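You operate a simulated robot arm through the tools that you are given. There is no shell and no other tool.

You are at the controls of a simulated robot arm. One attempt, no reset.

Task
Gauge the green roller stub's run-out; stand it in the green tray up to 0.3 mm, else the brown.
Fine: crank once round, a twentieth short or an eighth over at most; dial arm off again.

It is judged by the outcome, as a careful person would: the job done as asked, and still so three seconds after it is handed in. It fails if anything else is knocked over, pushed out of place, dropped, spilled or broken.

Robot
A 7-joint arm with a three-finger gripper, fixed in place. Base frame: the origin is at the foot of the arm, x ahead of it, y to its left, z up; the work surface is at about z = 0.85. Units: m, rad, N and s.
Its first joint turns from -2.897 to 2.897 rad. Payload 2.69 kg.
The TCP is the grasp point between the finger pads, 0.03 m short of the fingertips. In the tool frame z runs along the fingers and y along their closing line. The gripper opens to 0.128 m. The gripper's body begins 0.117 m behind the TCP.
Orientation is that of the tool frame in the base frame, as a unit quaternion [x, y, z, w]. With the fingers straight down and closing along the base's y, the tool's x points along the base's -x, its y along +y and its z along -z.

Tools
- The arm moves only by the tool move_arm. Its argument "rows" is a list of rows, each a list of 7 numbers: the turn, a rotation vector about the tool's x, y, z in degrees, then the shift along the tool's x, y, z in m, then the opening in per cent of the stroke, from 0 (shut) to 100 (fully open). In form: [[rx, ry, rz, x, y, z, jaw], ...]. A call has 1 to 20 rows; each row shifts and turns the commanded pose from where the row before left it, along the tool's axes as they then stand. Each row takes 0.2 s and may step no farther than 0.05 m and 0.15 rad from the row before; otherwise, or with a gripper value out of range, the whole call is refused. Where a pose cannot be reached the arm comes as near as it can. A force on the tool above 50 N (or 10 N above the force at the start of the call, whichever is more), or a blocked arm, ends the call early, and 0.2 s more pass. The fingers move at their own pace and stop on an object; they squeeze with about 24 N. The grip force told is the motor's: it shows also when the fingers shut on nothing. Time passes only in rows, and 0.2 s behind the last, so rows that do not move let the fingers close. The reply holds the time, the measured pose of the TCP, the force on the tool along the base axes, the opening and the grip force, in the units named above and with some noise, with the torque about the TCP (base axes, N m) and any sound that the robot's microphone picked up.
- Cameras (640 x 400 px; columns grow to the right, rows downward): "scene" is fixed at [0.2223, 0.649, 1.4557]; the picture's right is [-0.26, -0.97, 0.00], its down [-0.58, 0.15, -0.80] and it looks along [0.78, -0.21, -0.60] (base axes); focal length 265 px, centre (320, 200). "wrist" rides on the gripper at [0.058, 0.054, -0.131] in the tool frame; the picture's right is [-0.68, 0.74, 0.00], its down [-0.62, -0.57, -0.55] and it looks along [-0.40, -0.37, 0.84] (tool axes); focal length 234 px, centre (320, 200). There is no depth. A picture from a camera that has moved, and an enlarged one, comes with that camera's place and axes in the base frame and with its lens.
- camera(camera): a new picture of that camera. The clock stands still meanwhile.
- slide_trunk(by): slides the trunk up (or, below 0, down) by that many m; the arm rides with it, the base frame stays. It gives what a move gives, with no picture.
- zoom(camera, box): a new picture of the part [left, top, right, bottom] of that camera's present view, enlarged. The clock stands still meanwhile.
- finish_job(): hands the job in; it is judged then, once.

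Places have to be worked out from the pictures, the camera data and where the tool is seen. Open the gripper and draw the arm clear of the work before you hand the job in, unless the task says otherwise.

The tools are called after "Emit:" by a JSON object that holds its "api" and its "payload". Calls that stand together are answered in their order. move_arm: Moves the arm, as the interface text tells. Its arguments: {"type":"object","properties":{"rows":{"type":"array","items":{"type":"array","items":{"type":"number"}}}},"required":["rows"]} The other tools are called the same way: slide_trunk (by) slides the trunk up or down; camera (camera) takes a picture; zoom (camera, box) takes an enlarged picture of a part of a camera's view; finish_job () hands the job in.

At the start:

```text
clock: 0.0
eef_pos: [0.6752, 0.2549, 1.2354]
tool_rot: [0.0, 1.0, 0.0, 0.0]
contact_force: [-0.5, 0.1, -0.2]
torque: [0.02, -0.01, 0.0]
gripper_width: 0.1281
gripper_force: 0.1
trunk travel left (down, up): [-0.15, 0.2]
```

scene: 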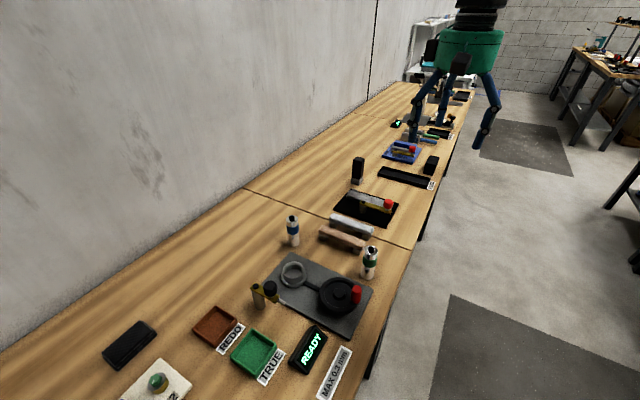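
wrist: 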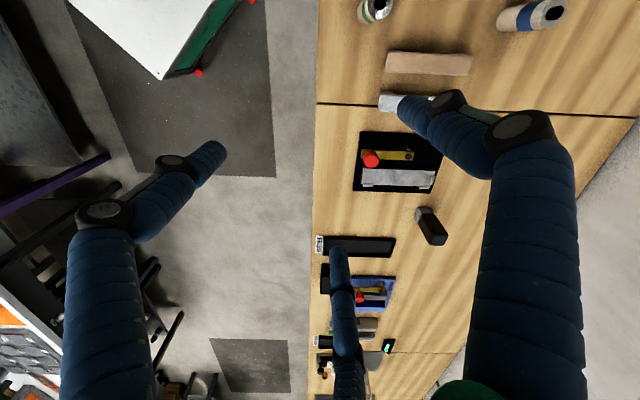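

I start by looking closer at the work area: the fixture with crank and dial, the trays, and the stubs.

Emit:
{"api": "zoom", "payload": {"camera": "scene", "box": [240, 230, 400, 350]}}

Emit:
{"api": "zoom", "payload": {"camera": "scene", "box": [100, 280, 380, 400]}}

Emit:
{"api": "zoom", "payload": {"camera": "scene", "box": [320, 140, 480, 260]}}

```text
3.33 times, centred on (320, 290) of scene
camera zoom: at [0.2223, 0.649, 1.4557], right [-0.26, -0.97, 0.0], down [-0.58, 0.15, -0.8], along [0.78, -0.21, -0.6], focal length 884 px, centre (320, -100)
```

zoom: 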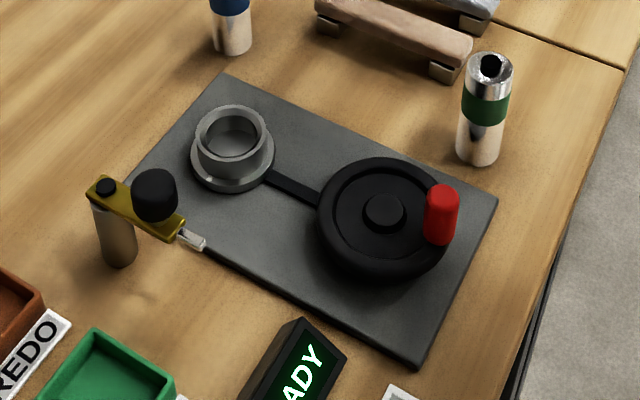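

```text
2.29 times, centred on (240, 340) of scene
camera zoom: at [0.2223, 0.649, 1.4557], right [-0.26, -0.97, 0.0], down [-0.58, 0.15, -0.8], along [0.78, -0.21, -0.6], focal length 606 px, centre (503, -120)
```

zoom: 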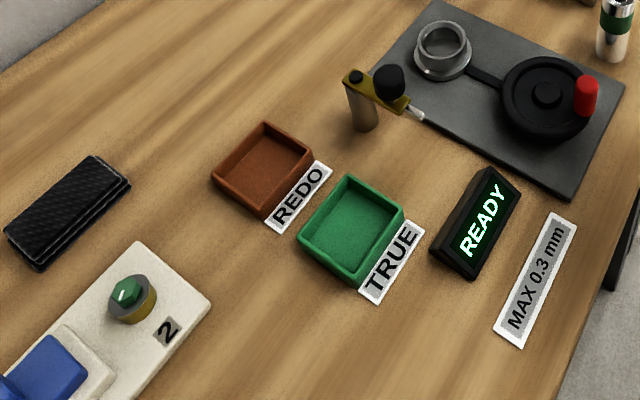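

```text
3.33 times, centred on (400, 200) of scene
camera zoom: at [0.2223, 0.649, 1.4557], right [-0.26, -0.97, 0.0], down [-0.58, 0.15, -0.8], along [0.78, -0.21, -0.6], focal length 884 px, centre (53, 200)
```

zoom: 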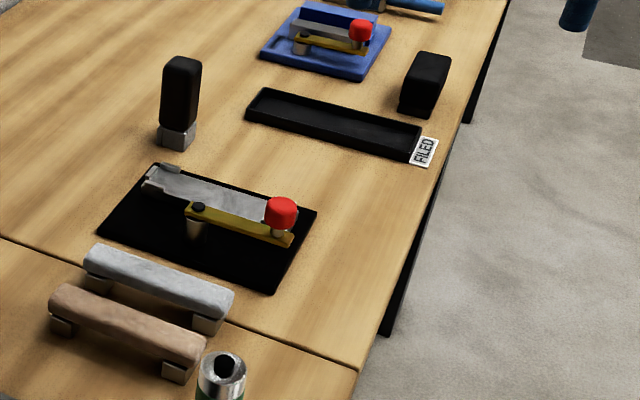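

The green-banded stub stands near (0.635, 0.40), the chuck cup near (0.666, 0.60), the crank near (0.575, 0.505), and the dial arm's post near (0.63, 0.70). I move over the area, well clear above it, to get a better view from the wrist camera.

Emit:
{"api": "move_arm", "payload": {"rows": [[0, 0, 0, 0.0175, 0.0365, 0.0035, 100], [0, 0, 0, 0.0175, 0.0365, 0.0035, 100], [0, 0, 0, 0.0175, 0.0365, 0.0035, 100], [0, 0, 0, 0.0175, 0.0365, 0.0035, 100], [0, 0, 0, 0.0175, 0.0365, 0.0035, 100], [0, 0, 0, 0.0175, 0.0365, 0.0035, 100], [0, 0, 0, 0.0175, 0.0365, 0.0035, 100], [0, 0, 0, 0.0175, 0.0365, 0.0035, 100], [0, 0, 0, 0.0175, 0.0365, 0.0035, 100], [0, 0, 0, 0.0175, 0.0365, 0.0035, 100]]}}

Emit:
{"api": "camera", "payload": {"camera": "wrist"}}

Emit:
{"api": "camera", "payload": {"camera": "scene"}}

```text
clock: 2.2
eef_pos: [0.5011, 0.6212, 1.1987]
tool_rot: [0.001, 1.0, 0.0, 0.0]
contact_force: [0.1, 0.4, -0.3]
torque: [0.0, 0.01, 0.01]
gripper_width: 0.1279
gripper_force: 0.1
trunk travel left (down, up): [-0.15, 0.2]
```

```text
taken
camera wrist: at [0.4422, 0.6748, 1.3309], right [0.68, 0.74, 0.0], down [0.62, -0.57, 0.55], along [0.4, -0.37, -0.84], focal length 234 px, centre (320, 200)
```

wrist: 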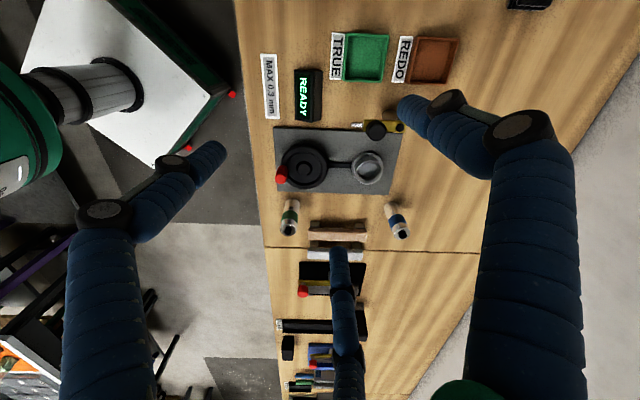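

```text
taken
```

scene: 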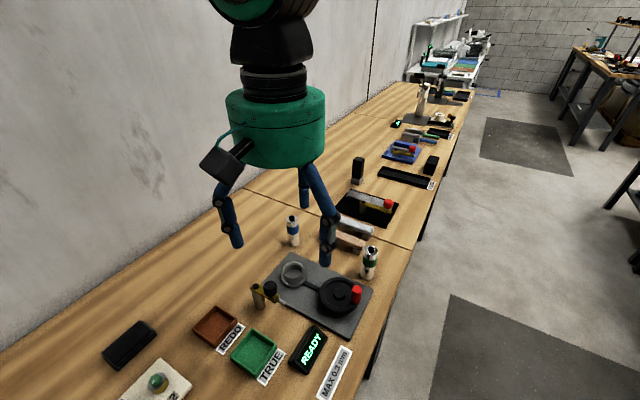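

The wrist view shows the whole station. I zoom in for precise positions of the fixture parts and the stub.

Emit:
{"api": "zoom", "payload": {"camera": "wrist", "box": [260, 100, 420, 200]}}

Emit:
{"api": "zoom", "payload": {"camera": "wrist", "box": [250, 160, 410, 260]}}

Emit:
{"api": "zoom", "payload": {"camera": "wrist", "box": [310, 20, 470, 120]}}

```text
4.00 times, centred on (340, 150) of wrist
camera zoom: at [0.4422, 0.6748, 1.3309], right [0.68, 0.74, 0.0], down [0.62, -0.57, 0.55], along [0.4, -0.37, -0.84], focal length 937 px, centre (240, 400)
```

zoom: 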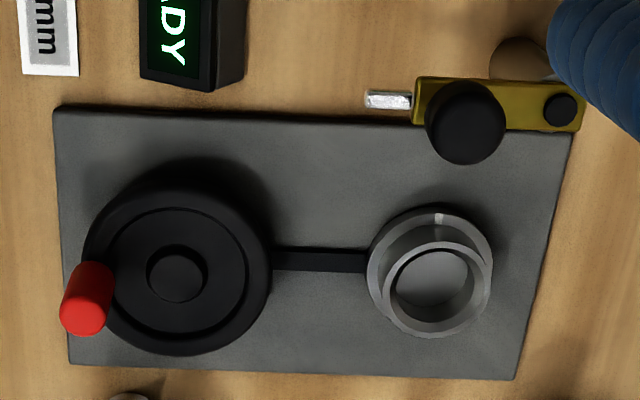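

```text
4.00 times, centred on (330, 210) of wrist
camera zoom: at [0.4422, 0.6748, 1.3309], right [0.68, 0.74, 0.0], down [0.62, -0.57, 0.55], along [0.4, -0.37, -0.84], focal length 937 px, centre (280, 160)
```

zoom: 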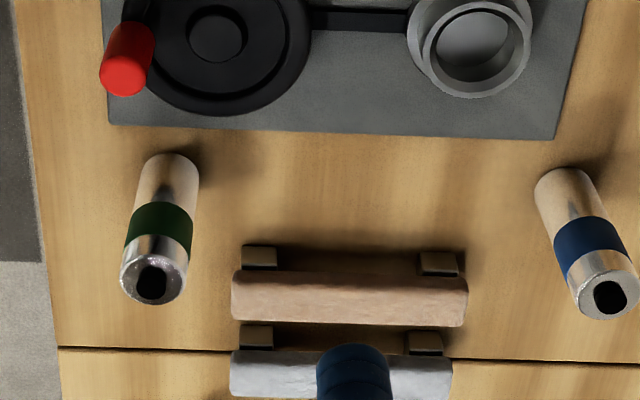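

```text
4.00 times, centred on (390, 70) of wrist
camera zoom: at [0.4422, 0.6748, 1.3309], right [0.68, 0.74, 0.0], down [0.62, -0.57, 0.55], along [0.4, -0.37, -0.84], focal length 937 px, centre (40, 720)
```

zoom: 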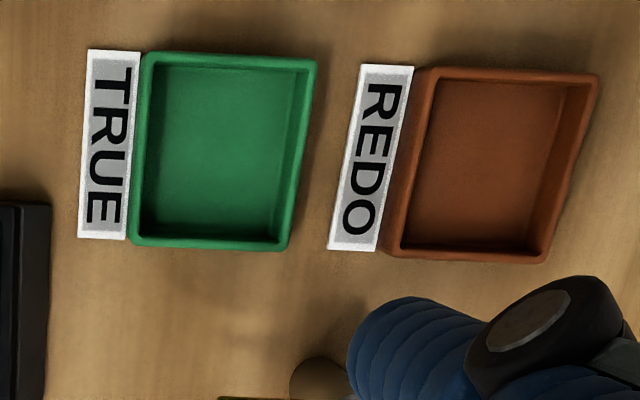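

From two views I put the green stub at about (0.634, 0.406), roughly 36 mm in diameter and with its top near z = 0.95. I move above it, staying high, to refine that.

Emit:
{"api": "move_arm", "payload": {"rows": [[0, 0, 0, -0.0222, -0.0358, 0.0165, 100], [0, 0, 0, -0.0222, -0.0358, 0.0165, 100], [0, 0, 0, -0.0222, -0.0358, 0.0165, 100], [0, 0, 0, -0.0222, -0.0358, 0.0165, 100], [0, 0, 0, -0.0222, -0.0358, 0.0165, 80], [0, 0, 0, -0.0222, -0.0358, 0.0165, 80]]}}

Emit:
{"api": "camera", "payload": {"camera": "wrist"}}

Emit:
{"api": "camera", "payload": {"camera": "scene"}}

```text
clock: 3.6
eef_pos: [0.634, 0.4045, 1.1025]
tool_rot: [0.0, 1.0, 0.0, 0.0]
contact_force: [0.3, 0.2, 0.5]
torque: [0.0, -0.02, -0.01]
gripper_width: 0.1022
gripper_force: 0.0
trunk travel left (down, up): [-0.15, 0.2]
```

```text
taken
camera wrist: at [0.5754, 0.4594, 1.2335], right [0.68, 0.74, 0.0], down [0.62, -0.57, 0.55], along [0.4, -0.37, -0.84], focal length 234 px, centre (320, 200)
```

wrist: 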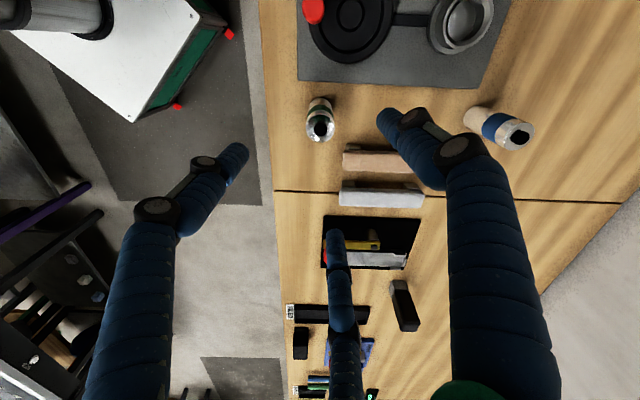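

```text
taken
```

scene: 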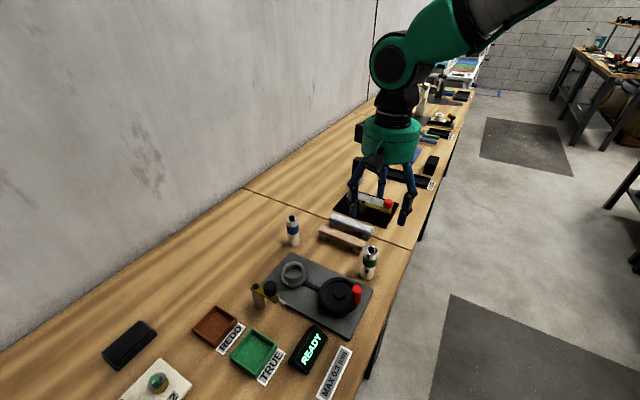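

Emit:
{"api": "zoom", "payload": {"camera": "wrist", "box": [280, 80, 376, 140]}}

Emit:
{"api": "zoom", "payload": {"camera": "scene", "box": [330, 120, 426, 300]}}

```text
6.67 times, centred on (328, 110) of wrist
camera zoom: at [0.5754, 0.4594, 1.2335], right [0.68, 0.74, 0.0], down [0.62, -0.57, 0.55], along [0.4, -0.37, -0.84], focal length 1561 px, centre (267, 800)
```

zoom: 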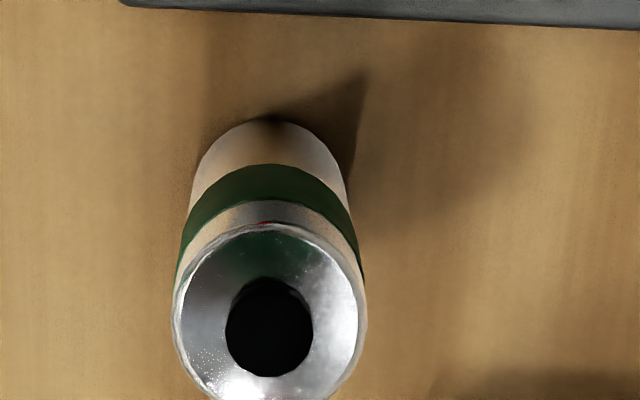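

```text
2.22 times, centred on (378, 210) of scene
camera zoom: at [0.2223, 0.649, 1.4557], right [-0.26, -0.97, 0.0], down [-0.58, 0.15, -0.8], along [0.78, -0.21, -0.6], focal length 589 px, centre (191, 178)
```

zoom: 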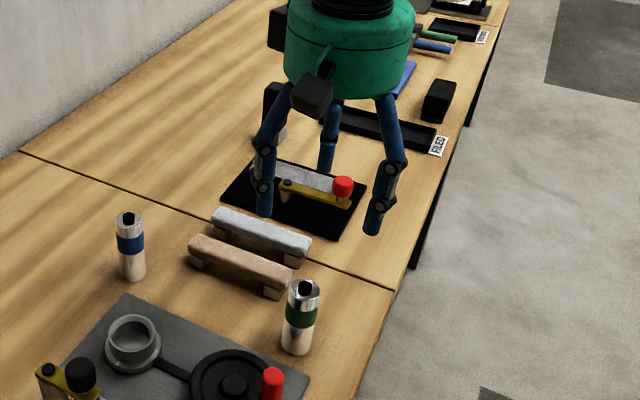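

The stub's axis lies at about (0.6345, 0.4058), with its top at z ≈ 0.95 and a diameter of about 35 mm. I descend around it with the jaws partly open, to TCP z ≈ 0.93, and stop there to check.

Emit:
{"api": "move_arm", "payload": {"rows": [[0, 0, 0, -0.0005, 0.0013, 0.0345, 65], [0, 0, 0, 0, 0, 0.0345, 65], [0, 0, 0, 0, 0, 0.0345, 65], [0, 0, 0, 0, 0, 0.0345, 65], [0, 0, 0, 0, 0, 0.0345, 65]]}}

Emit:
{"api": "camera", "payload": {"camera": "wrist"}}

Emit:
{"api": "zoom", "payload": {"camera": "scene", "box": [310, 180, 430, 300]}}

```text
clock: 4.8
eef_pos: [0.6355, 0.4079, 0.9302]
tool_rot: [0.0, 1.0, -0.001, 0.001]
contact_force: [-0.7, 0.0, -0.1]
torque: [0.0, 0.0, -0.01]
gripper_width: 0.0831
gripper_force: 0.0
trunk travel left (down, up): [-0.15, 0.2]
```

```text
taken
camera wrist: at [0.5768, 0.4613, 1.0608], right [0.68, 0.74, 0.0], down [0.62, -0.57, 0.55], along [0.4, -0.37, -0.84], focal length 234 px, centre (320, 200)
```

wrist: 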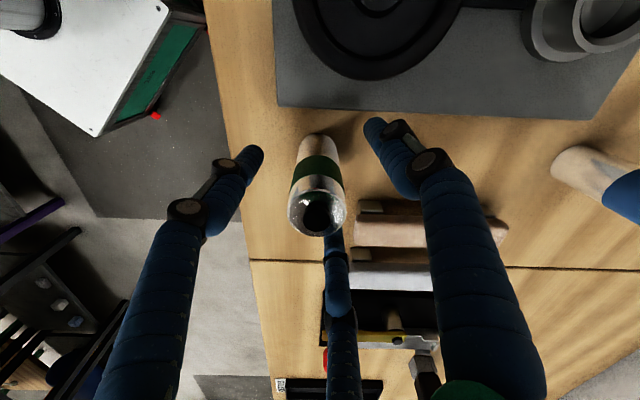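

```text
3.33 times, centred on (370, 240) of scene
camera zoom: at [0.2223, 0.649, 1.4557], right [-0.26, -0.97, 0.0], down [-0.58, 0.15, -0.8], along [0.78, -0.21, -0.6], focal length 884 px, centre (153, 67)
```

zoom: 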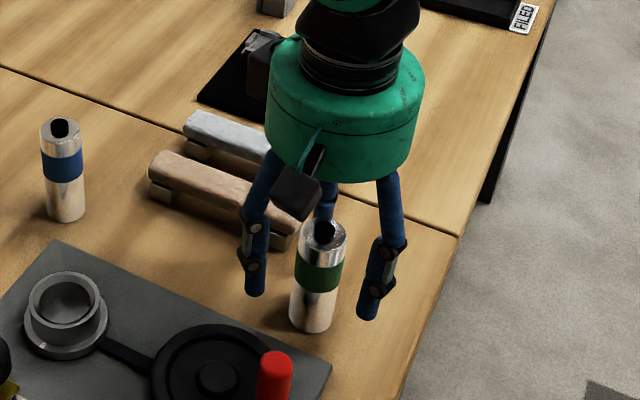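

The fingers are placed evenly around the stub with nothing touching. I close the grip.

Emit:
{"api": "move_arm", "payload": {"rows": [[0, 0, 0, 0, 0, 0, 35], [0, 0, 0, 0, 0, 0, 20], [0, 0, 0, 0, 0, 0, 0], [0, 0, 0, 0, 0, 0, 0]]}}

Emit:
{"api": "camera", "payload": {"camera": "wrist"}}

Emit:
{"api": "zoom", "payload": {"camera": "scene", "box": [310, 180, 430, 300]}}

```text
clock: 5.8
eef_pos: [0.6335, 0.4067, 0.9287]
tool_rot: [0.0, 1.0, 0.0, 0.0]
contact_force: [-0.8, 0.0, -0.3]
torque: [0.0, 0.05, 0.0]
gripper_width: 0.034
gripper_force: 23.8
trunk travel left (down, up): [-0.15, 0.2]
```

```text
taken
camera wrist: at [0.5766, 0.4611, 1.0607], right [0.68, 0.74, 0.0], down [0.62, -0.57, 0.55], along [0.4, -0.37, -0.84], focal length 234 px, centre (320, 200)
```

wrist: 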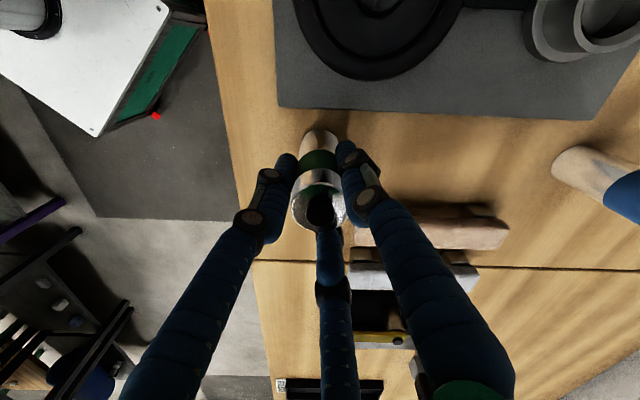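

```text
3.33 times, centred on (370, 240) of scene
camera zoom: at [0.2223, 0.649, 1.4557], right [-0.26, -0.97, 0.0], down [-0.58, 0.15, -0.8], along [0.78, -0.21, -0.6], focal length 884 px, centre (153, 67)
```

zoom: 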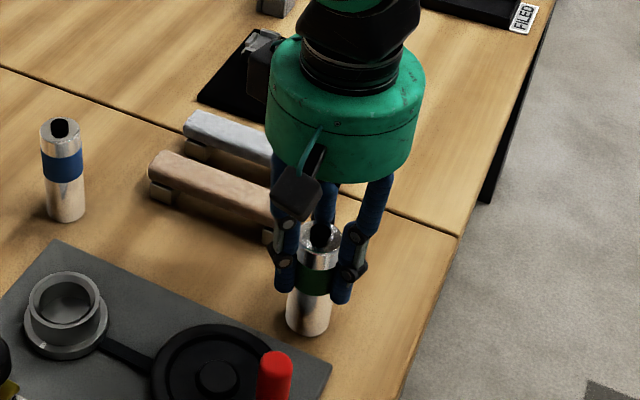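

Gripped at 34 mm wide. I lift it straight up, slowly at first, and look again.

Emit:
{"api": "move_arm", "payload": {"rows": [[0, 0, 0, 0, 0, -0.01, 0], [0, 0, 0, 0, 0, -0.025, 0], [0, 0, 0, 0, 0, -0.04, 0], [0, 0, 0, 0, 0, -0.04, 0]]}}

Emit:
{"api": "camera", "payload": {"camera": "wrist"}}

Emit:
{"api": "camera", "payload": {"camera": "scene"}}

```text
clock: 6.8
eef_pos: [0.6348, 0.4064, 1.0448]
tool_rot: [0.0, 1.0, 0.0, 0.0]
contact_force: [0.3, -0.4, -3.9]
torque: [0.01, -0.04, 0.01]
gripper_width: 0.0342
gripper_force: 23.9
trunk travel left (down, up): [-0.15, 0.2]
```

```text
taken
camera wrist: at [0.5765, 0.4612, 1.1767], right [0.68, 0.74, 0.0], down [0.62, -0.57, 0.55], along [0.4, -0.37, -0.84], focal length 234 px, centre (320, 200)
```

wrist: 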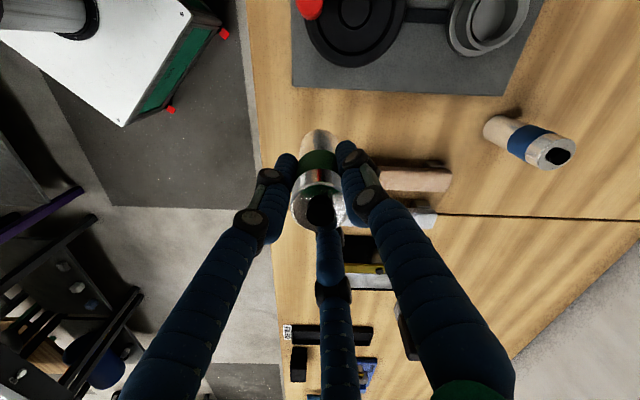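

```text
taken
```

scene: 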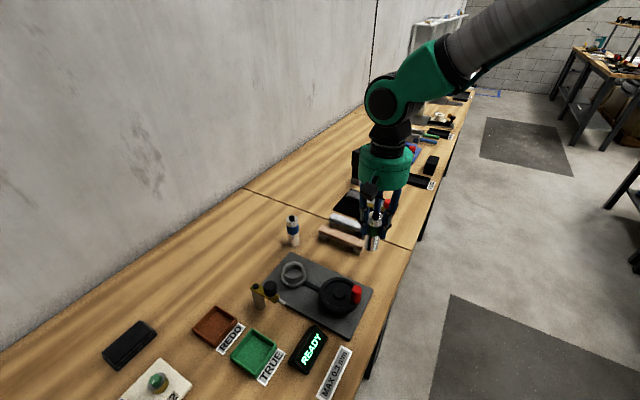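

The stub is held, with a weight of about 4 N. The chuck is visible from here, so I zoom on it for a second sighting to triangulate its position.

Emit:
{"api": "zoom", "payload": {"camera": "wrist", "box": [430, 0, 558, 80]}}

Emit:
{"api": "zoom", "payload": {"camera": "scene", "box": [262, 245, 326, 305]}}

Emit:
{"api": "zoom", "payload": {"camera": "wrist", "box": [272, 110, 368, 240]}}

```text
5.00 times, centred on (494, 40) of wrist
camera zoom: at [0.5765, 0.4612, 1.1767], right [0.68, 0.74, 0.0], down [0.62, -0.57, 0.55], along [0.4, -0.37, -0.84], focal length 1171 px, centre (-550, 1000)
```

zoom: 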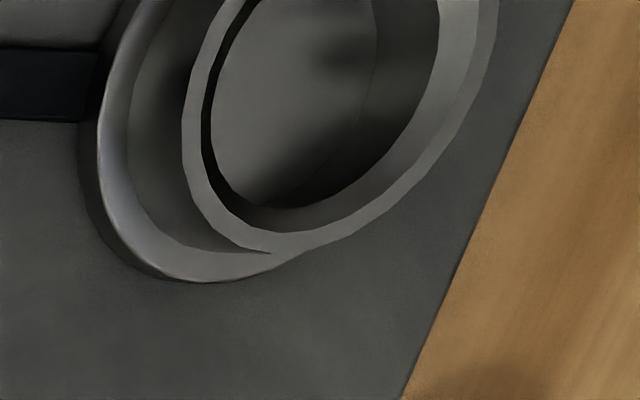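

```text
6.67 times, centred on (294, 275) of scene
camera zoom: at [0.2223, 0.649, 1.4557], right [-0.26, -0.97, 0.0], down [-0.58, 0.15, -0.8], along [0.78, -0.21, -0.6], focal length 1768 px, centre (493, -300)
```

zoom: 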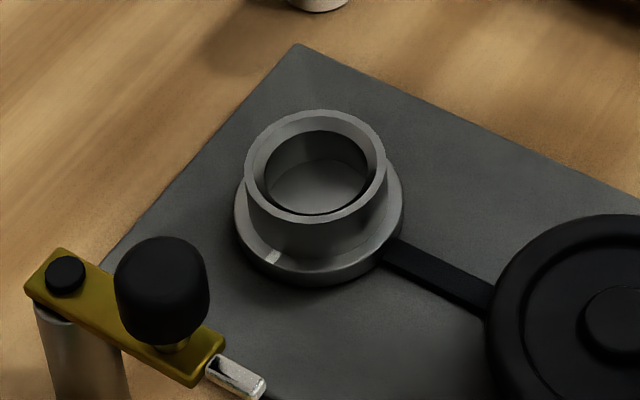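

```text
3.08 times, centred on (320, 175) of wrist
camera zoom: at [0.5765, 0.4612, 1.1767], right [0.68, 0.74, 0.0], down [0.62, -0.57, 0.55], along [0.4, -0.37, -0.84], focal length 720 px, centre (320, 277)
```

zoom: 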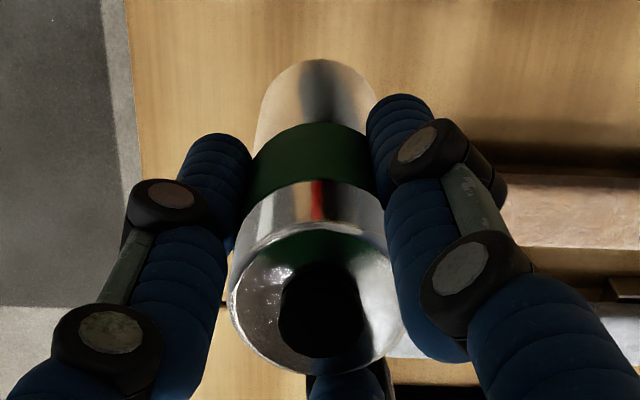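

The chuck cup is about 42 mm inside, so the 34 mm stub has a few mm of clearance. Its centre is near (0.672, 0.601). I move to a spot where the wrist camera looks almost straight down on the cup, which removes the height ambiguity.

Emit:
{"api": "move_arm", "payload": {"rows": [[0, 0, 0, -0.013, 0.0326, -0.005, 0], [0, 0, 0, -0.013, 0.0326, -0.005, 0], [0, 0, 0, -0.013, 0.0326, -0.005, 0], [0, 0, 0, -0.013, 0.0326, -0.002, 0], [0, 0, 0, -0.013, 0.0326, 0, 0], [0, 0, 0, 0, 0, 0, 0]]}}

Emit:
{"api": "camera", "payload": {"camera": "wrist"}}

Emit:
{"api": "zoom", "payload": {"camera": "wrist", "box": [240, 30, 400, 130]}}

```text
clock: 8.2
eef_pos: [0.6995, 0.5713, 1.0602]
tool_rot: [0.0, 1.0, 0.0, 0.0]
contact_force: [0.5, -0.4, -4.0]
torque: [-0.06, -0.03, -0.04]
gripper_width: 0.0342
gripper_force: 23.8
trunk travel left (down, up): [-0.15, 0.2]
```

```text
taken
camera wrist: at [0.6419, 0.6256, 1.1919], right [0.68, 0.74, 0.0], down [0.62, -0.56, 0.55], along [0.4, -0.37, -0.84], focal length 234 px, centre (320, 200)
```

wrist: 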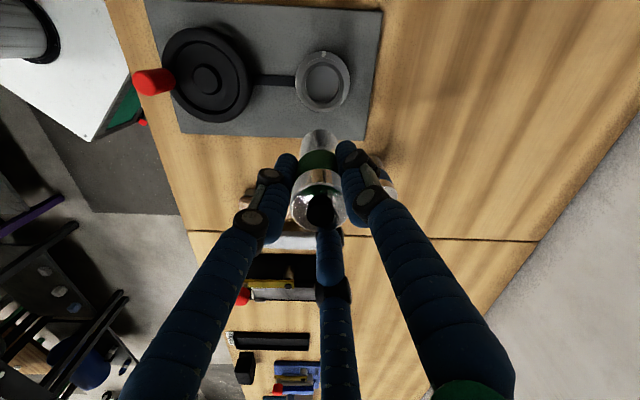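

```text
4.00 times, centred on (320, 80) of wrist
camera zoom: at [0.6419, 0.6256, 1.1919], right [0.68, 0.74, 0.0], down [0.62, -0.56, 0.55], along [0.4, -0.37, -0.84], focal length 937 px, centre (320, 680)
```

zoom: 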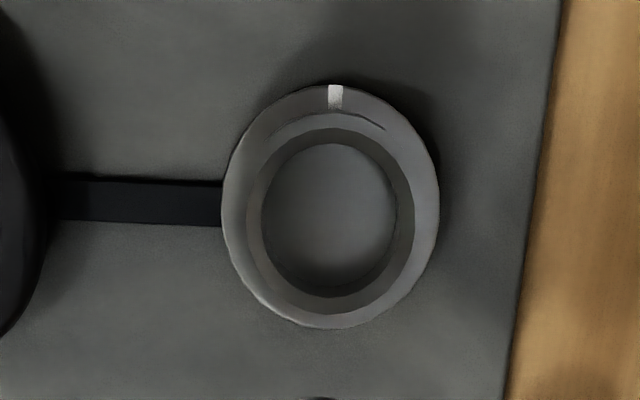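

The chuck centre comes out at about (0.6705, 0.603) from three rim and floor sightings. I move the stub over it and lower until its bottom is about 15 mm above the rim, then check.

Emit:
{"api": "move_arm", "payload": {"rows": [[0, 0, 0, 0.0147, 0.0157, 0, 0], [0, 0, 0, 0.0147, 0.0157, 0, 0], [0, 0, 0, 0, 0, 0.025, 0], [0, 0, 0, 0, 0, 0.025, 0], [0, 0, 0, 0, 0, 0.02, 0], [0, 0, 0, 0, 0, 0, 0]]}}

Emit:
{"api": "zoom", "payload": {"camera": "wrist", "box": [240, 60, 400, 160]}}

Emit:
{"api": "zoom", "payload": {"camera": "scene", "box": [240, 200, 368, 300]}}

```text
clock: 9.6
eef_pos: [0.6694, 0.6018, 0.9916]
tool_rot: [-0.001, 1.0, 0.0, 0.0]
contact_force: [-0.3, 0.5, -3.0]
torque: [-0.06, 0.04, -0.02]
gripper_width: 0.0339
gripper_force: 23.6
trunk travel left (down, up): [-0.15, 0.2]
```

```text
4.00 times, centred on (320, 110) of wrist
camera zoom: at [0.6118, 0.6563, 1.1224], right [0.68, 0.74, 0.0], down [0.62, -0.57, 0.55], along [0.4, -0.37, -0.84], focal length 937 px, centre (320, 560)
```

zoom: 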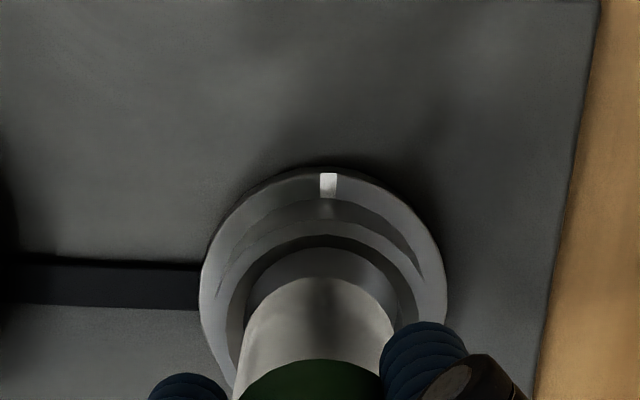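

```text
4.00 times, centred on (304, 250) of scene
camera zoom: at [0.2223, 0.649, 1.4557], right [-0.26, -0.97, 0.0], down [-0.58, 0.15, -0.8], along [0.78, -0.21, -0.6], focal length 1061 px, centre (384, 0)
```

zoom: 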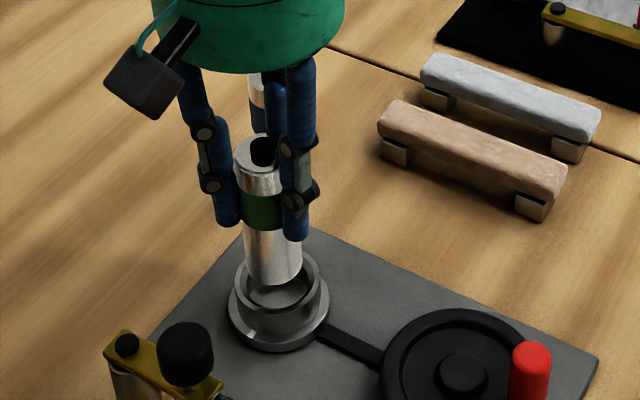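

Emit:
{"api": "zoom", "payload": {"camera": "scene", "box": [285, 250, 333, 292]}}

Emit:
{"api": "zoom", "payload": {"camera": "wrist", "box": [280, 95, 360, 165]}}

```text
9.52 times, centred on (309, 271) of scene
camera zoom: at [0.2223, 0.649, 1.4557], right [-0.26, -0.97, 0.0], down [-0.58, 0.15, -0.8], along [0.78, -0.21, -0.6], focal length 2526 px, centre (425, -476)
```

zoom: 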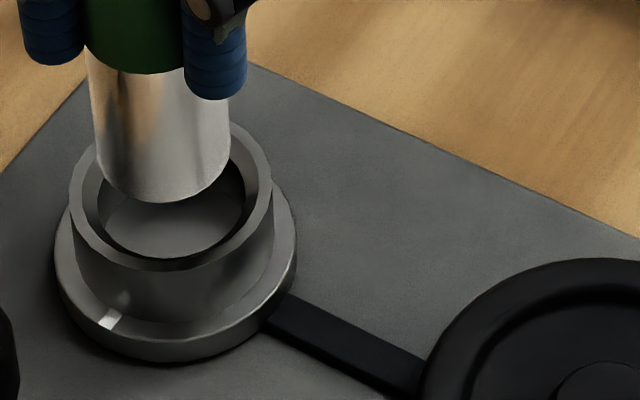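

```text
5.71 times, centred on (320, 130) of wrist
camera zoom: at [0.6118, 0.6563, 1.1224], right [0.68, 0.74, 0.0], down [0.62, -0.57, 0.55], along [0.4, -0.37, -0.84], focal length 1338 px, centre (320, 600)
```

zoom: 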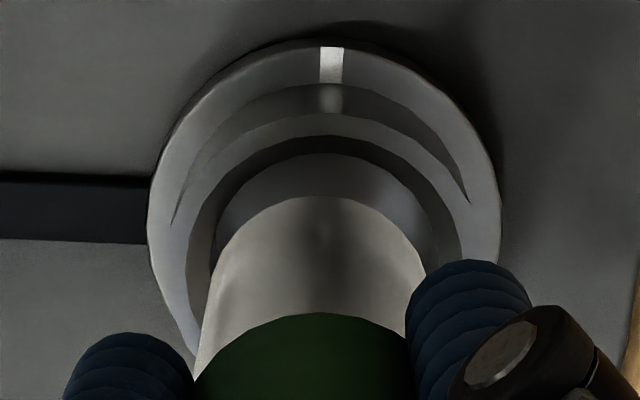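

Both views show the stub centred over the cup to within about 2 mm, against a clearance of about 3 mm. I nudge it +1.5 mm in x and lower it into the mouth of the cup.

Emit:
{"api": "move_arm", "payload": {"rows": [[0, 0, 0, -0.0015, 0, 0.008, 0], [0, 0, 0, 0, 0, 0.008, 0], [0, 0, 0, 0, 0, 0.007, 0], [0, 0, 0, 0, 0, 0.006, 0]]}}

Emit:
{"api": "zoom", "payload": {"camera": "scene", "box": [285, 250, 333, 292]}}

Emit:
{"api": "zoom", "payload": {"camera": "wrist", "box": [280, 95, 360, 165]}}

```text
clock: 10.6
eef_pos: [0.6724, 0.6016, 0.9629]
tool_rot: [-0.001, 1.0, 0.0, 0.0]
contact_force: [-0.3, 0.2, -2.5]
torque: [0.01, 0.03, 0.01]
gripper_width: 0.0341
gripper_force: 23.6
trunk travel left (down, up): [-0.15, 0.2]
```

```text
9.52 times, centred on (309, 271) of scene
camera zoom: at [0.2223, 0.649, 1.4557], right [-0.26, -0.97, 0.0], down [-0.58, 0.15, -0.8], along [0.78, -0.21, -0.6], focal length 2526 px, centre (425, -476)
```

zoom: 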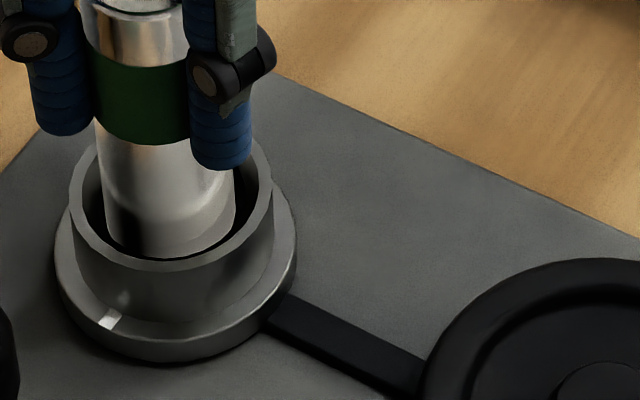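

```text
5.71 times, centred on (320, 130) of wrist
camera zoom: at [0.6134, 0.6559, 1.0932], right [0.68, 0.74, 0.0], down [0.62, -0.57, 0.55], along [0.4, -0.37, -0.84], focal length 1338 px, centre (320, 600)
```

zoom: 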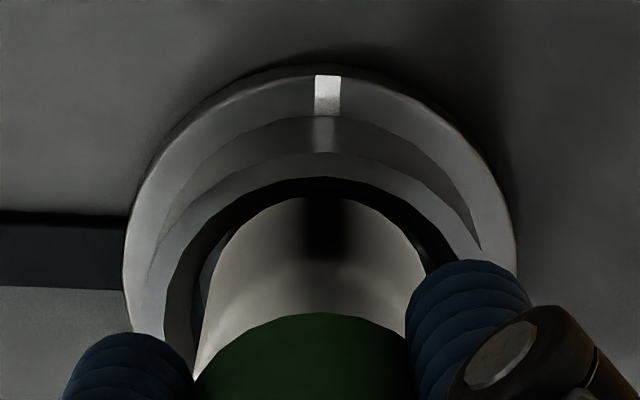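

The stub is inside the cup mouth with no contact. I keep lowering in small steps and watch the force.

Emit:
{"api": "move_arm", "payload": {"rows": [[0, 0, 0, 0, 0, 0.003, 0], [0, 0, 0, 0, 0, 0.003, 0], [0, 0, 0, 0, 0, 0.002, 0]]}}

```text
clock: 11.4
eef_pos: [0.6713, 0.6027, 0.9568]
tool_rot: [0.0, 1.0, 0.001, 0.001]
contact_force: [-4.5, -4.9, 15.4]
torque: [-0.26, 0.32, 0.05]
gripper_width: 0.0345
gripper_force: 23.5
trunk travel left (down, up): [-0.15, 0.2]
```

Contact is felt (+15 N vertical, with about -4.5 and -4.9 N sideways). I look to see whether the stub is on the floor of the cup or hung up on its edge.

Emit:
{"api": "zoom", "payload": {"camera": "scene", "box": [285, 250, 333, 292]}}

Emit:
{"api": "zoom", "payload": {"camera": "wrist", "box": [270, 85, 370, 165]}}

```text
9.52 times, centred on (309, 271) of scene
camera zoom: at [0.2223, 0.649, 1.4557], right [-0.26, -0.97, 0.0], down [-0.58, 0.15, -0.8], along [0.78, -0.21, -0.6], focal length 2526 px, centre (425, -476)
```

zoom: 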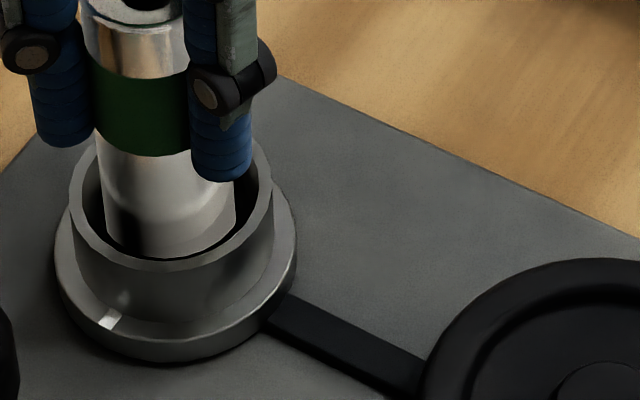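

```text
5.00 times, centred on (320, 125) of wrist
camera zoom: at [0.6131, 0.6558, 1.0885], right [0.68, 0.74, 0.0], down [0.61, -0.57, 0.55], along [0.41, -0.37, -0.84], focal length 1171 px, centre (320, 575)
```

zoom: 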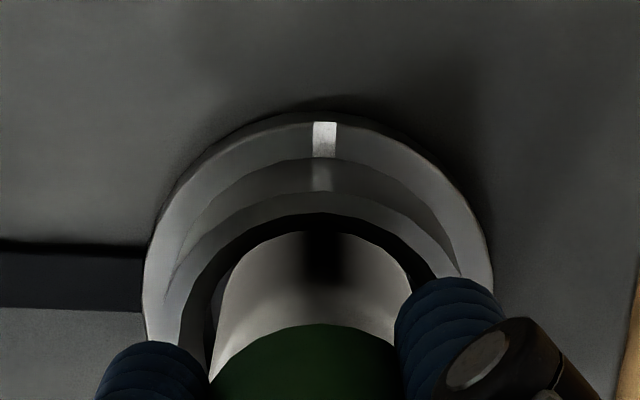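

Emit:
{"api": "zoom", "payload": {"camera": "wrist", "box": [300, 108, 348, 138]}}

Emit:
{"api": "zoom", "payload": {"camera": "scene", "box": [290, 262, 314, 282]}}

```text
13.33 times, centred on (324, 123) of wrist
camera zoom: at [0.6131, 0.6558, 1.0885], right [0.68, 0.74, 0.0], down [0.61, -0.57, 0.55], along [0.41, -0.37, -0.84], focal length 3122 px, centre (267, 1227)
```

zoom: 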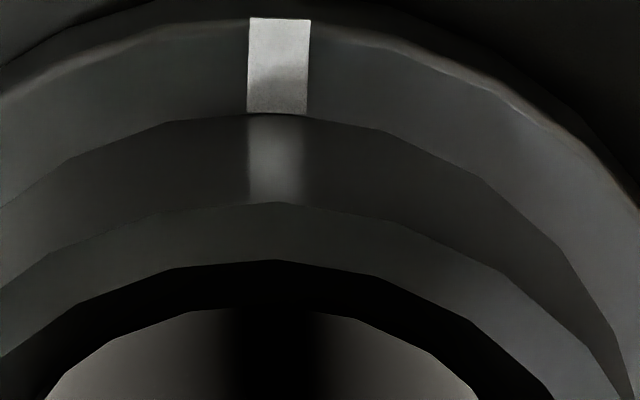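

```text
16.00 times, centred on (302, 272) of scene
camera zoom: at [0.2223, 0.649, 1.4557], right [-0.26, -0.97, 0.0], down [-0.58, 0.15, -0.8], along [0.78, -0.21, -0.6], focal length 4243 px, centre (608, -952)
```

zoom: 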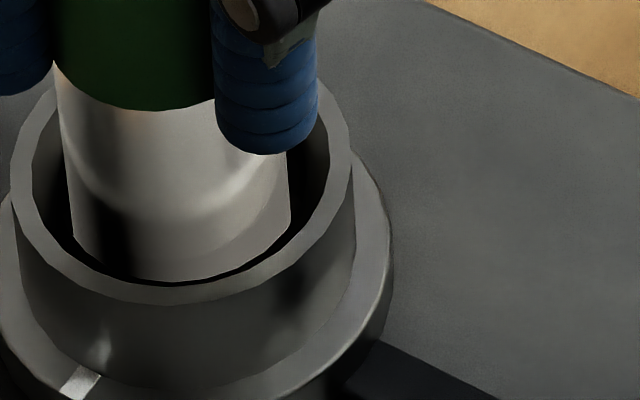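

The stub's bottom edge is visible inside the cup, centred, with 3 to 6 mm clear all round. So the contact is the cup floor, and the side force looks like arm compliance. I unload by rising 2 mm and check the force before releasing.

Emit:
{"api": "move_arm", "payload": {"rows": [[0, 0, 0, 0, 0, -0.001, 0], [0, 0, 0, 0, 0, -0.001, 0]]}}

```text
clock: 12.0
eef_pos: [0.6716, 0.6013, 0.9568]
tool_rot: [0.0, 1.0, 0.001, 0.001]
contact_force: [2.1, 1.4, 10.9]
torque: [0.22, -0.18, 0.05]
gripper_width: 0.0339
gripper_force: 23.9
trunk travel left (down, up): [-0.15, 0.2]
```

Emit:
{"api": "move_arm", "payload": {"rows": [[0, 0, 0, 0, 0, -0.001, 0], [0, 0, 0, 0, 0, -0.001, 0]]}}

```text
clock: 12.6
eef_pos: [0.6713, 0.6016, 0.9565]
tool_rot: [0.0, 1.0, 0.0, 0.001]
contact_force: [4.7, 5.4, 0.9]
torque: [0.54, -0.43, 0.02]
gripper_width: 0.0339
gripper_force: 24.2
trunk travel left (down, up): [-0.15, 0.2]
```

Emit:
{"api": "camera", "payload": {"camera": "scene"}}

Emit:
{"api": "zoom", "payload": {"camera": "wrist", "box": [270, 85, 370, 165]}}

Emit:
{"api": "zoom", "payload": {"camera": "scene", "box": [290, 262, 314, 282]}}

```text
taken
```

scene: 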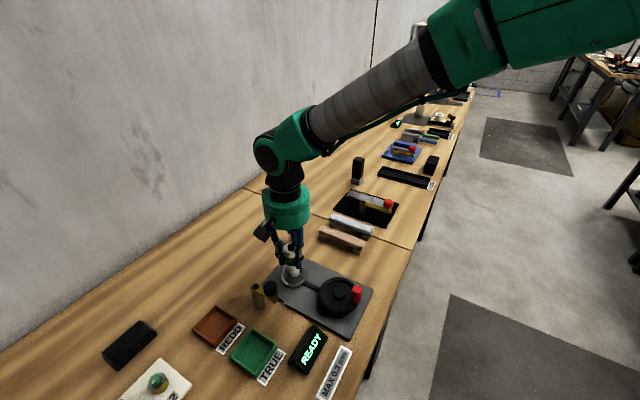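

```text
5.00 times, centred on (320, 125) of wrist
camera zoom: at [0.6135, 0.6561, 1.0884], right [0.68, 0.74, 0.0], down [0.62, -0.57, 0.55], along [0.4, -0.37, -0.84], focal length 1171 px, centre (320, 575)
```

zoom: 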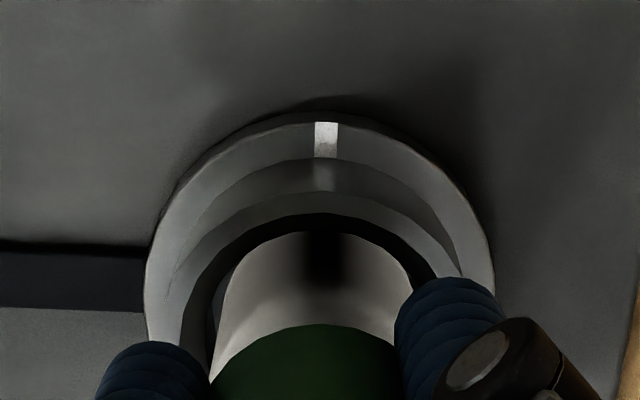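

```text
16.00 times, centred on (302, 272) of scene
camera zoom: at [0.2223, 0.649, 1.4557], right [-0.26, -0.97, 0.0], down [-0.58, 0.15, -0.8], along [0.78, -0.21, -0.6], focal length 4243 px, centre (608, -952)
```

zoom: 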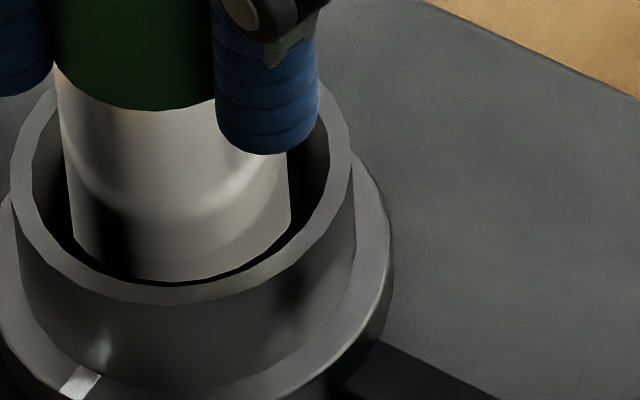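

The stub hasn't moved; it sits on the cup floor with almost no vertical load. I open the fingers gently.

Emit:
{"api": "move_arm", "payload": {"rows": [[0, 0, 0, 0, 0, 0, 30], [0, 0, 0, 0, 0, 0, 36], [0, 0, 0, 0, 0, 0, 45], [0, 0, 0, 0, 0, 0, 45]]}}

Emit:
{"api": "zoom", "payload": {"camera": "wrist", "box": [220, 60, 420, 260]}}

Emit:
{"api": "zoom", "payload": {"camera": "scene", "box": [240, 220, 368, 320]}}

```text
clock: 13.6
eef_pos: [0.672, 0.6031, 0.9583]
tool_rot: [0.0, 1.0, 0.001, -0.001]
contact_force: [0.6, -0.8, -0.4]
torque: [0.0, -0.02, -0.01]
gripper_width: 0.0575
gripper_force: 0.0
trunk travel left (down, up): [-0.15, 0.2]
```

```text
2.00 times, centred on (320, 160) of wrist
camera zoom: at [0.6134, 0.6559, 1.0894], right [0.68, 0.74, 0.0], down [0.62, -0.57, 0.55], along [0.4, -0.37, -0.84], focal length 468 px, centre (320, 280)
```

zoom: 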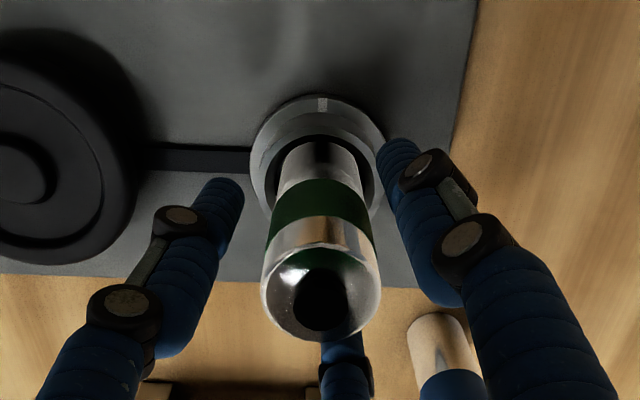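

```text
4.00 times, centred on (304, 270) of scene
camera zoom: at [0.2223, 0.649, 1.4557], right [-0.26, -0.97, 0.0], down [-0.58, 0.15, -0.8], along [0.78, -0.21, -0.6], focal length 1061 px, centre (384, -80)
```

zoom: 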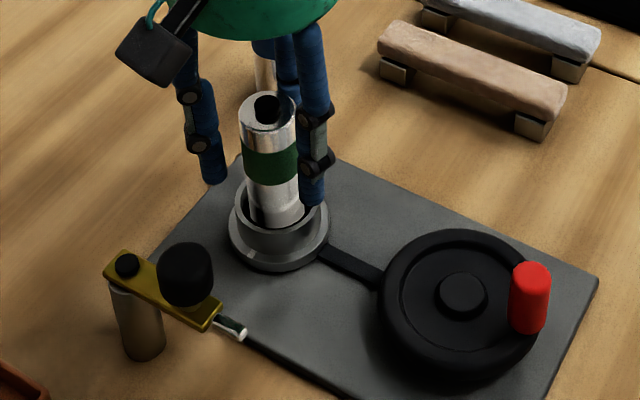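

The stub stands upright in the chuck. I rise straight up, clear of it.

Emit:
{"api": "move_arm", "payload": {"rows": [[0, 0, 0, 0, 0, -0.015, 47], [0, 0, 0, 0, 0, -0.035, 47], [0, 0, 0, 0, 0, -0.04, 47], [0, 0, 0, 0, 0, -0.04, 47]]}}

Emit:
{"api": "camera", "payload": {"camera": "wrist"}}

Emit:
{"api": "zoom", "payload": {"camera": "scene", "box": [240, 220, 400, 345]}}

```text
clock: 14.6
eef_pos: [0.6708, 0.6027, 1.0872]
tool_rot: [0.0, 1.0, -0.002, -0.001]
contact_force: [0.6, 0.4, -0.9]
torque: [-0.03, 0.0, 0.02]
gripper_width: 0.0602
gripper_force: 0.0
trunk travel left (down, up): [-0.15, 0.2]
```

```text
taken
camera wrist: at [0.6127, 0.6563, 1.2188], right [0.68, 0.74, 0.0], down [0.62, -0.56, 0.55], along [0.4, -0.37, -0.84], focal length 234 px, centre (320, 200)
```

wrist: 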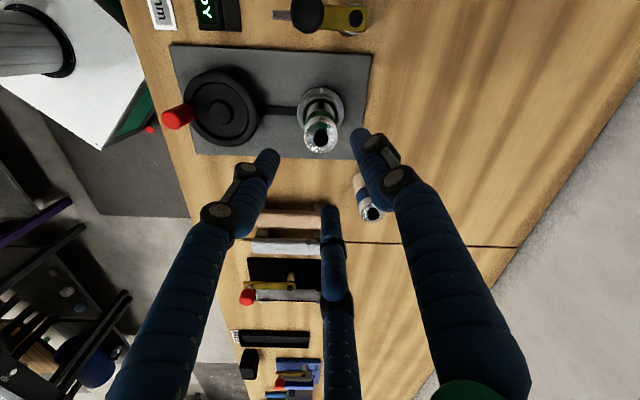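

```text
3.20 times, centred on (320, 282) of scene
camera zoom: at [0.2223, 0.649, 1.4557], right [-0.26, -0.97, 0.0], down [-0.58, 0.15, -0.8], along [0.78, -0.21, -0.6], focal length 849 px, centre (320, -64)
```

zoom: 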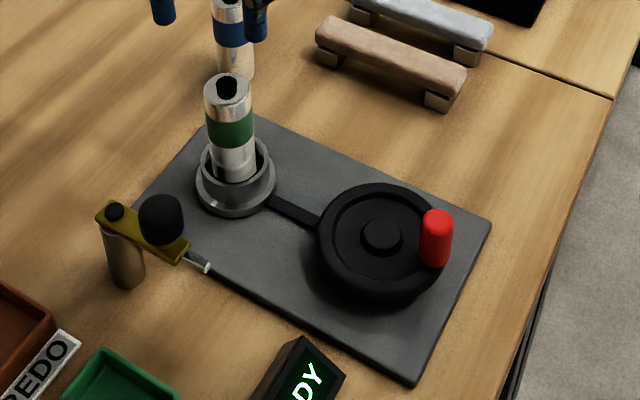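

Now I locate the dial arm's knob and pivot from this nearly vertical view.

Emit:
{"api": "zoom", "payload": {"camera": "wrist", "box": [256, 0, 384, 50]}}

Emit:
{"api": "zoom", "payload": {"camera": "scene", "box": [244, 270, 300, 310]}}

```text
5.00 times, centred on (320, 25) of wrist
camera zoom: at [0.6127, 0.6563, 1.2188], right [0.68, 0.74, 0.0], down [0.62, -0.56, 0.55], along [0.4, -0.37, -0.84], focal length 1171 px, centre (320, 1075)
```

zoom: 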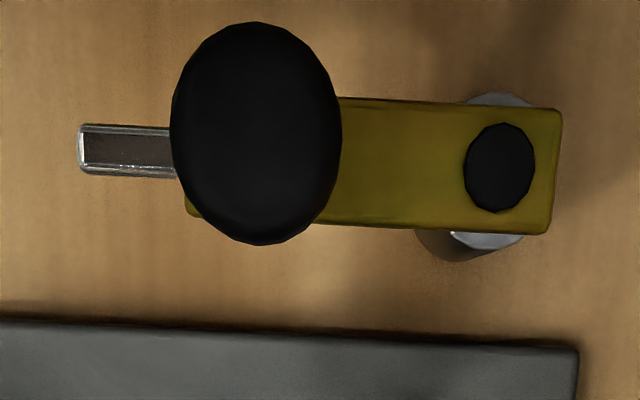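

```text
10.00 times, centred on (272, 290) of scene
camera zoom: at [0.2223, 0.649, 1.4557], right [-0.26, -0.97, 0.0], down [-0.58, 0.15, -0.8], along [0.78, -0.21, -0.6], focal length 2652 px, centre (800, -700)
```

zoom: 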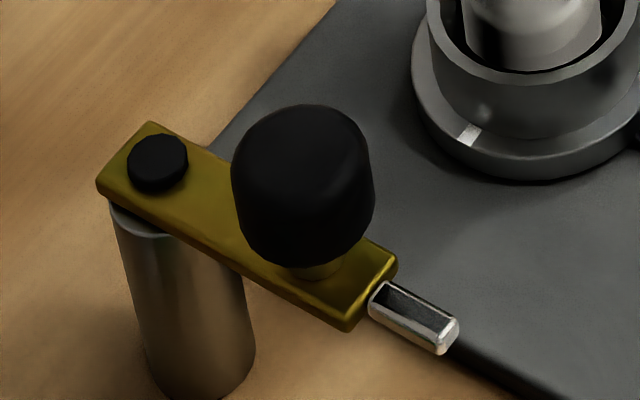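

From both cameras I put the pivot at about (0.619, 0.698), the knob at about (0.586, 0.665) with its top near z = 0.965, and the arm's tip near (0.561, 0.639, 0.925). I turn the gripper 90° about the vertical so its fingers close along base x. That lets it cage the knob and push the arm round without a hard squeeze.

Emit:
{"api": "move_arm", "payload": {"rows": [[0, 0, -8.2, 0, 0, 0, 47], [0, 0, -8.2, 0, 0, 0, 47], [0, 0, -8.2, 0, 0, 0, 47], [0, 0, -8.2, 0, 0, 0, 47], [0, 0, -8.2, 0, 0, 0, 47], [0, 0, -8.2, 0, 0, 0, 47], [0, 0, -8.2, 0, 0, 0, 47], [0, 0, -8.2, 0, 0, 0, 47], [0, 0, -8.2, 0, 0, 0, 47], [0, 0, -8.2, 0, 0, 0, 47], [0, 0, -8.0, 0, 0, 0, 47], [0, 0, 0, 0, 0, 0, 47]]}}

Emit:
{"api": "camera", "payload": {"camera": "wrist"}}

```text
clock: 17.2
eef_pos: [0.6719, 0.6009, 1.0884]
tool_rot: [0.708, -0.706, 0.0, 0.001]
contact_force: [0.3, 0.5, -0.3]
torque: [-0.03, 0.01, -0.02]
gripper_width: 0.0602
gripper_force: 0.1
trunk travel left (down, up): [-0.15, 0.2]
```

```text
taken
camera wrist: at [0.6181, 0.5438, 1.2198], right [-0.74, 0.68, 0.0], down [0.56, 0.62, 0.55], along [0.37, 0.4, -0.84], focal length 234 px, centre (320, 200)
```

wrist: 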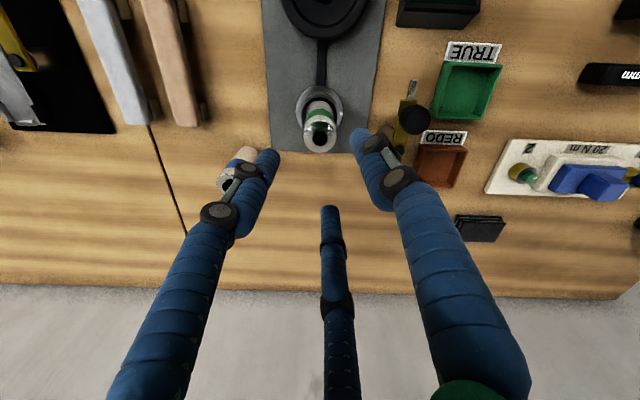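

Emit:
{"api": "zoom", "payload": {"camera": "wrist", "box": [360, 70, 460, 160]}}

Emit:
{"api": "zoom", "payload": {"camera": "wrist", "box": [260, 0, 380, 160]}}

```text
4.44 times, centred on (410, 115) of wrist
camera zoom: at [0.6181, 0.5438, 1.2198], right [-0.74, 0.68, 0.0], down [0.56, 0.62, 0.55], along [0.37, 0.4, -0.84], focal length 1041 px, centre (-80, 578)
```

zoom: 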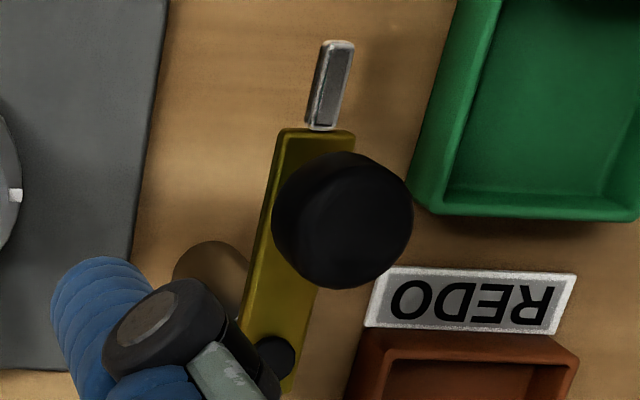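

```text
2.50 times, centred on (320, 80) of wrist
camera zoom: at [0.6181, 0.5438, 1.2198], right [-0.74, 0.68, 0.0], down [0.56, 0.62, 0.55], along [0.37, 0.4, -0.84], focal length 585 px, centre (320, 500)
```

zoom: 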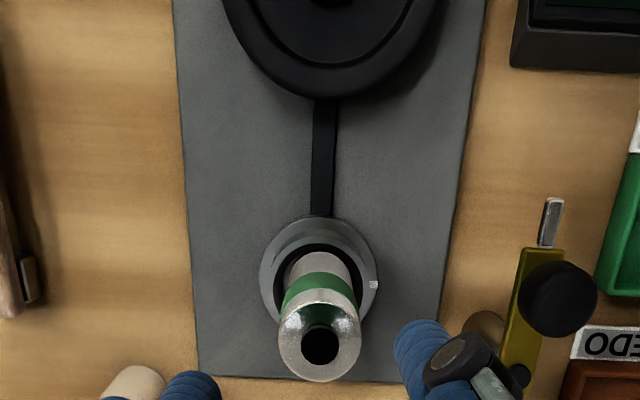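

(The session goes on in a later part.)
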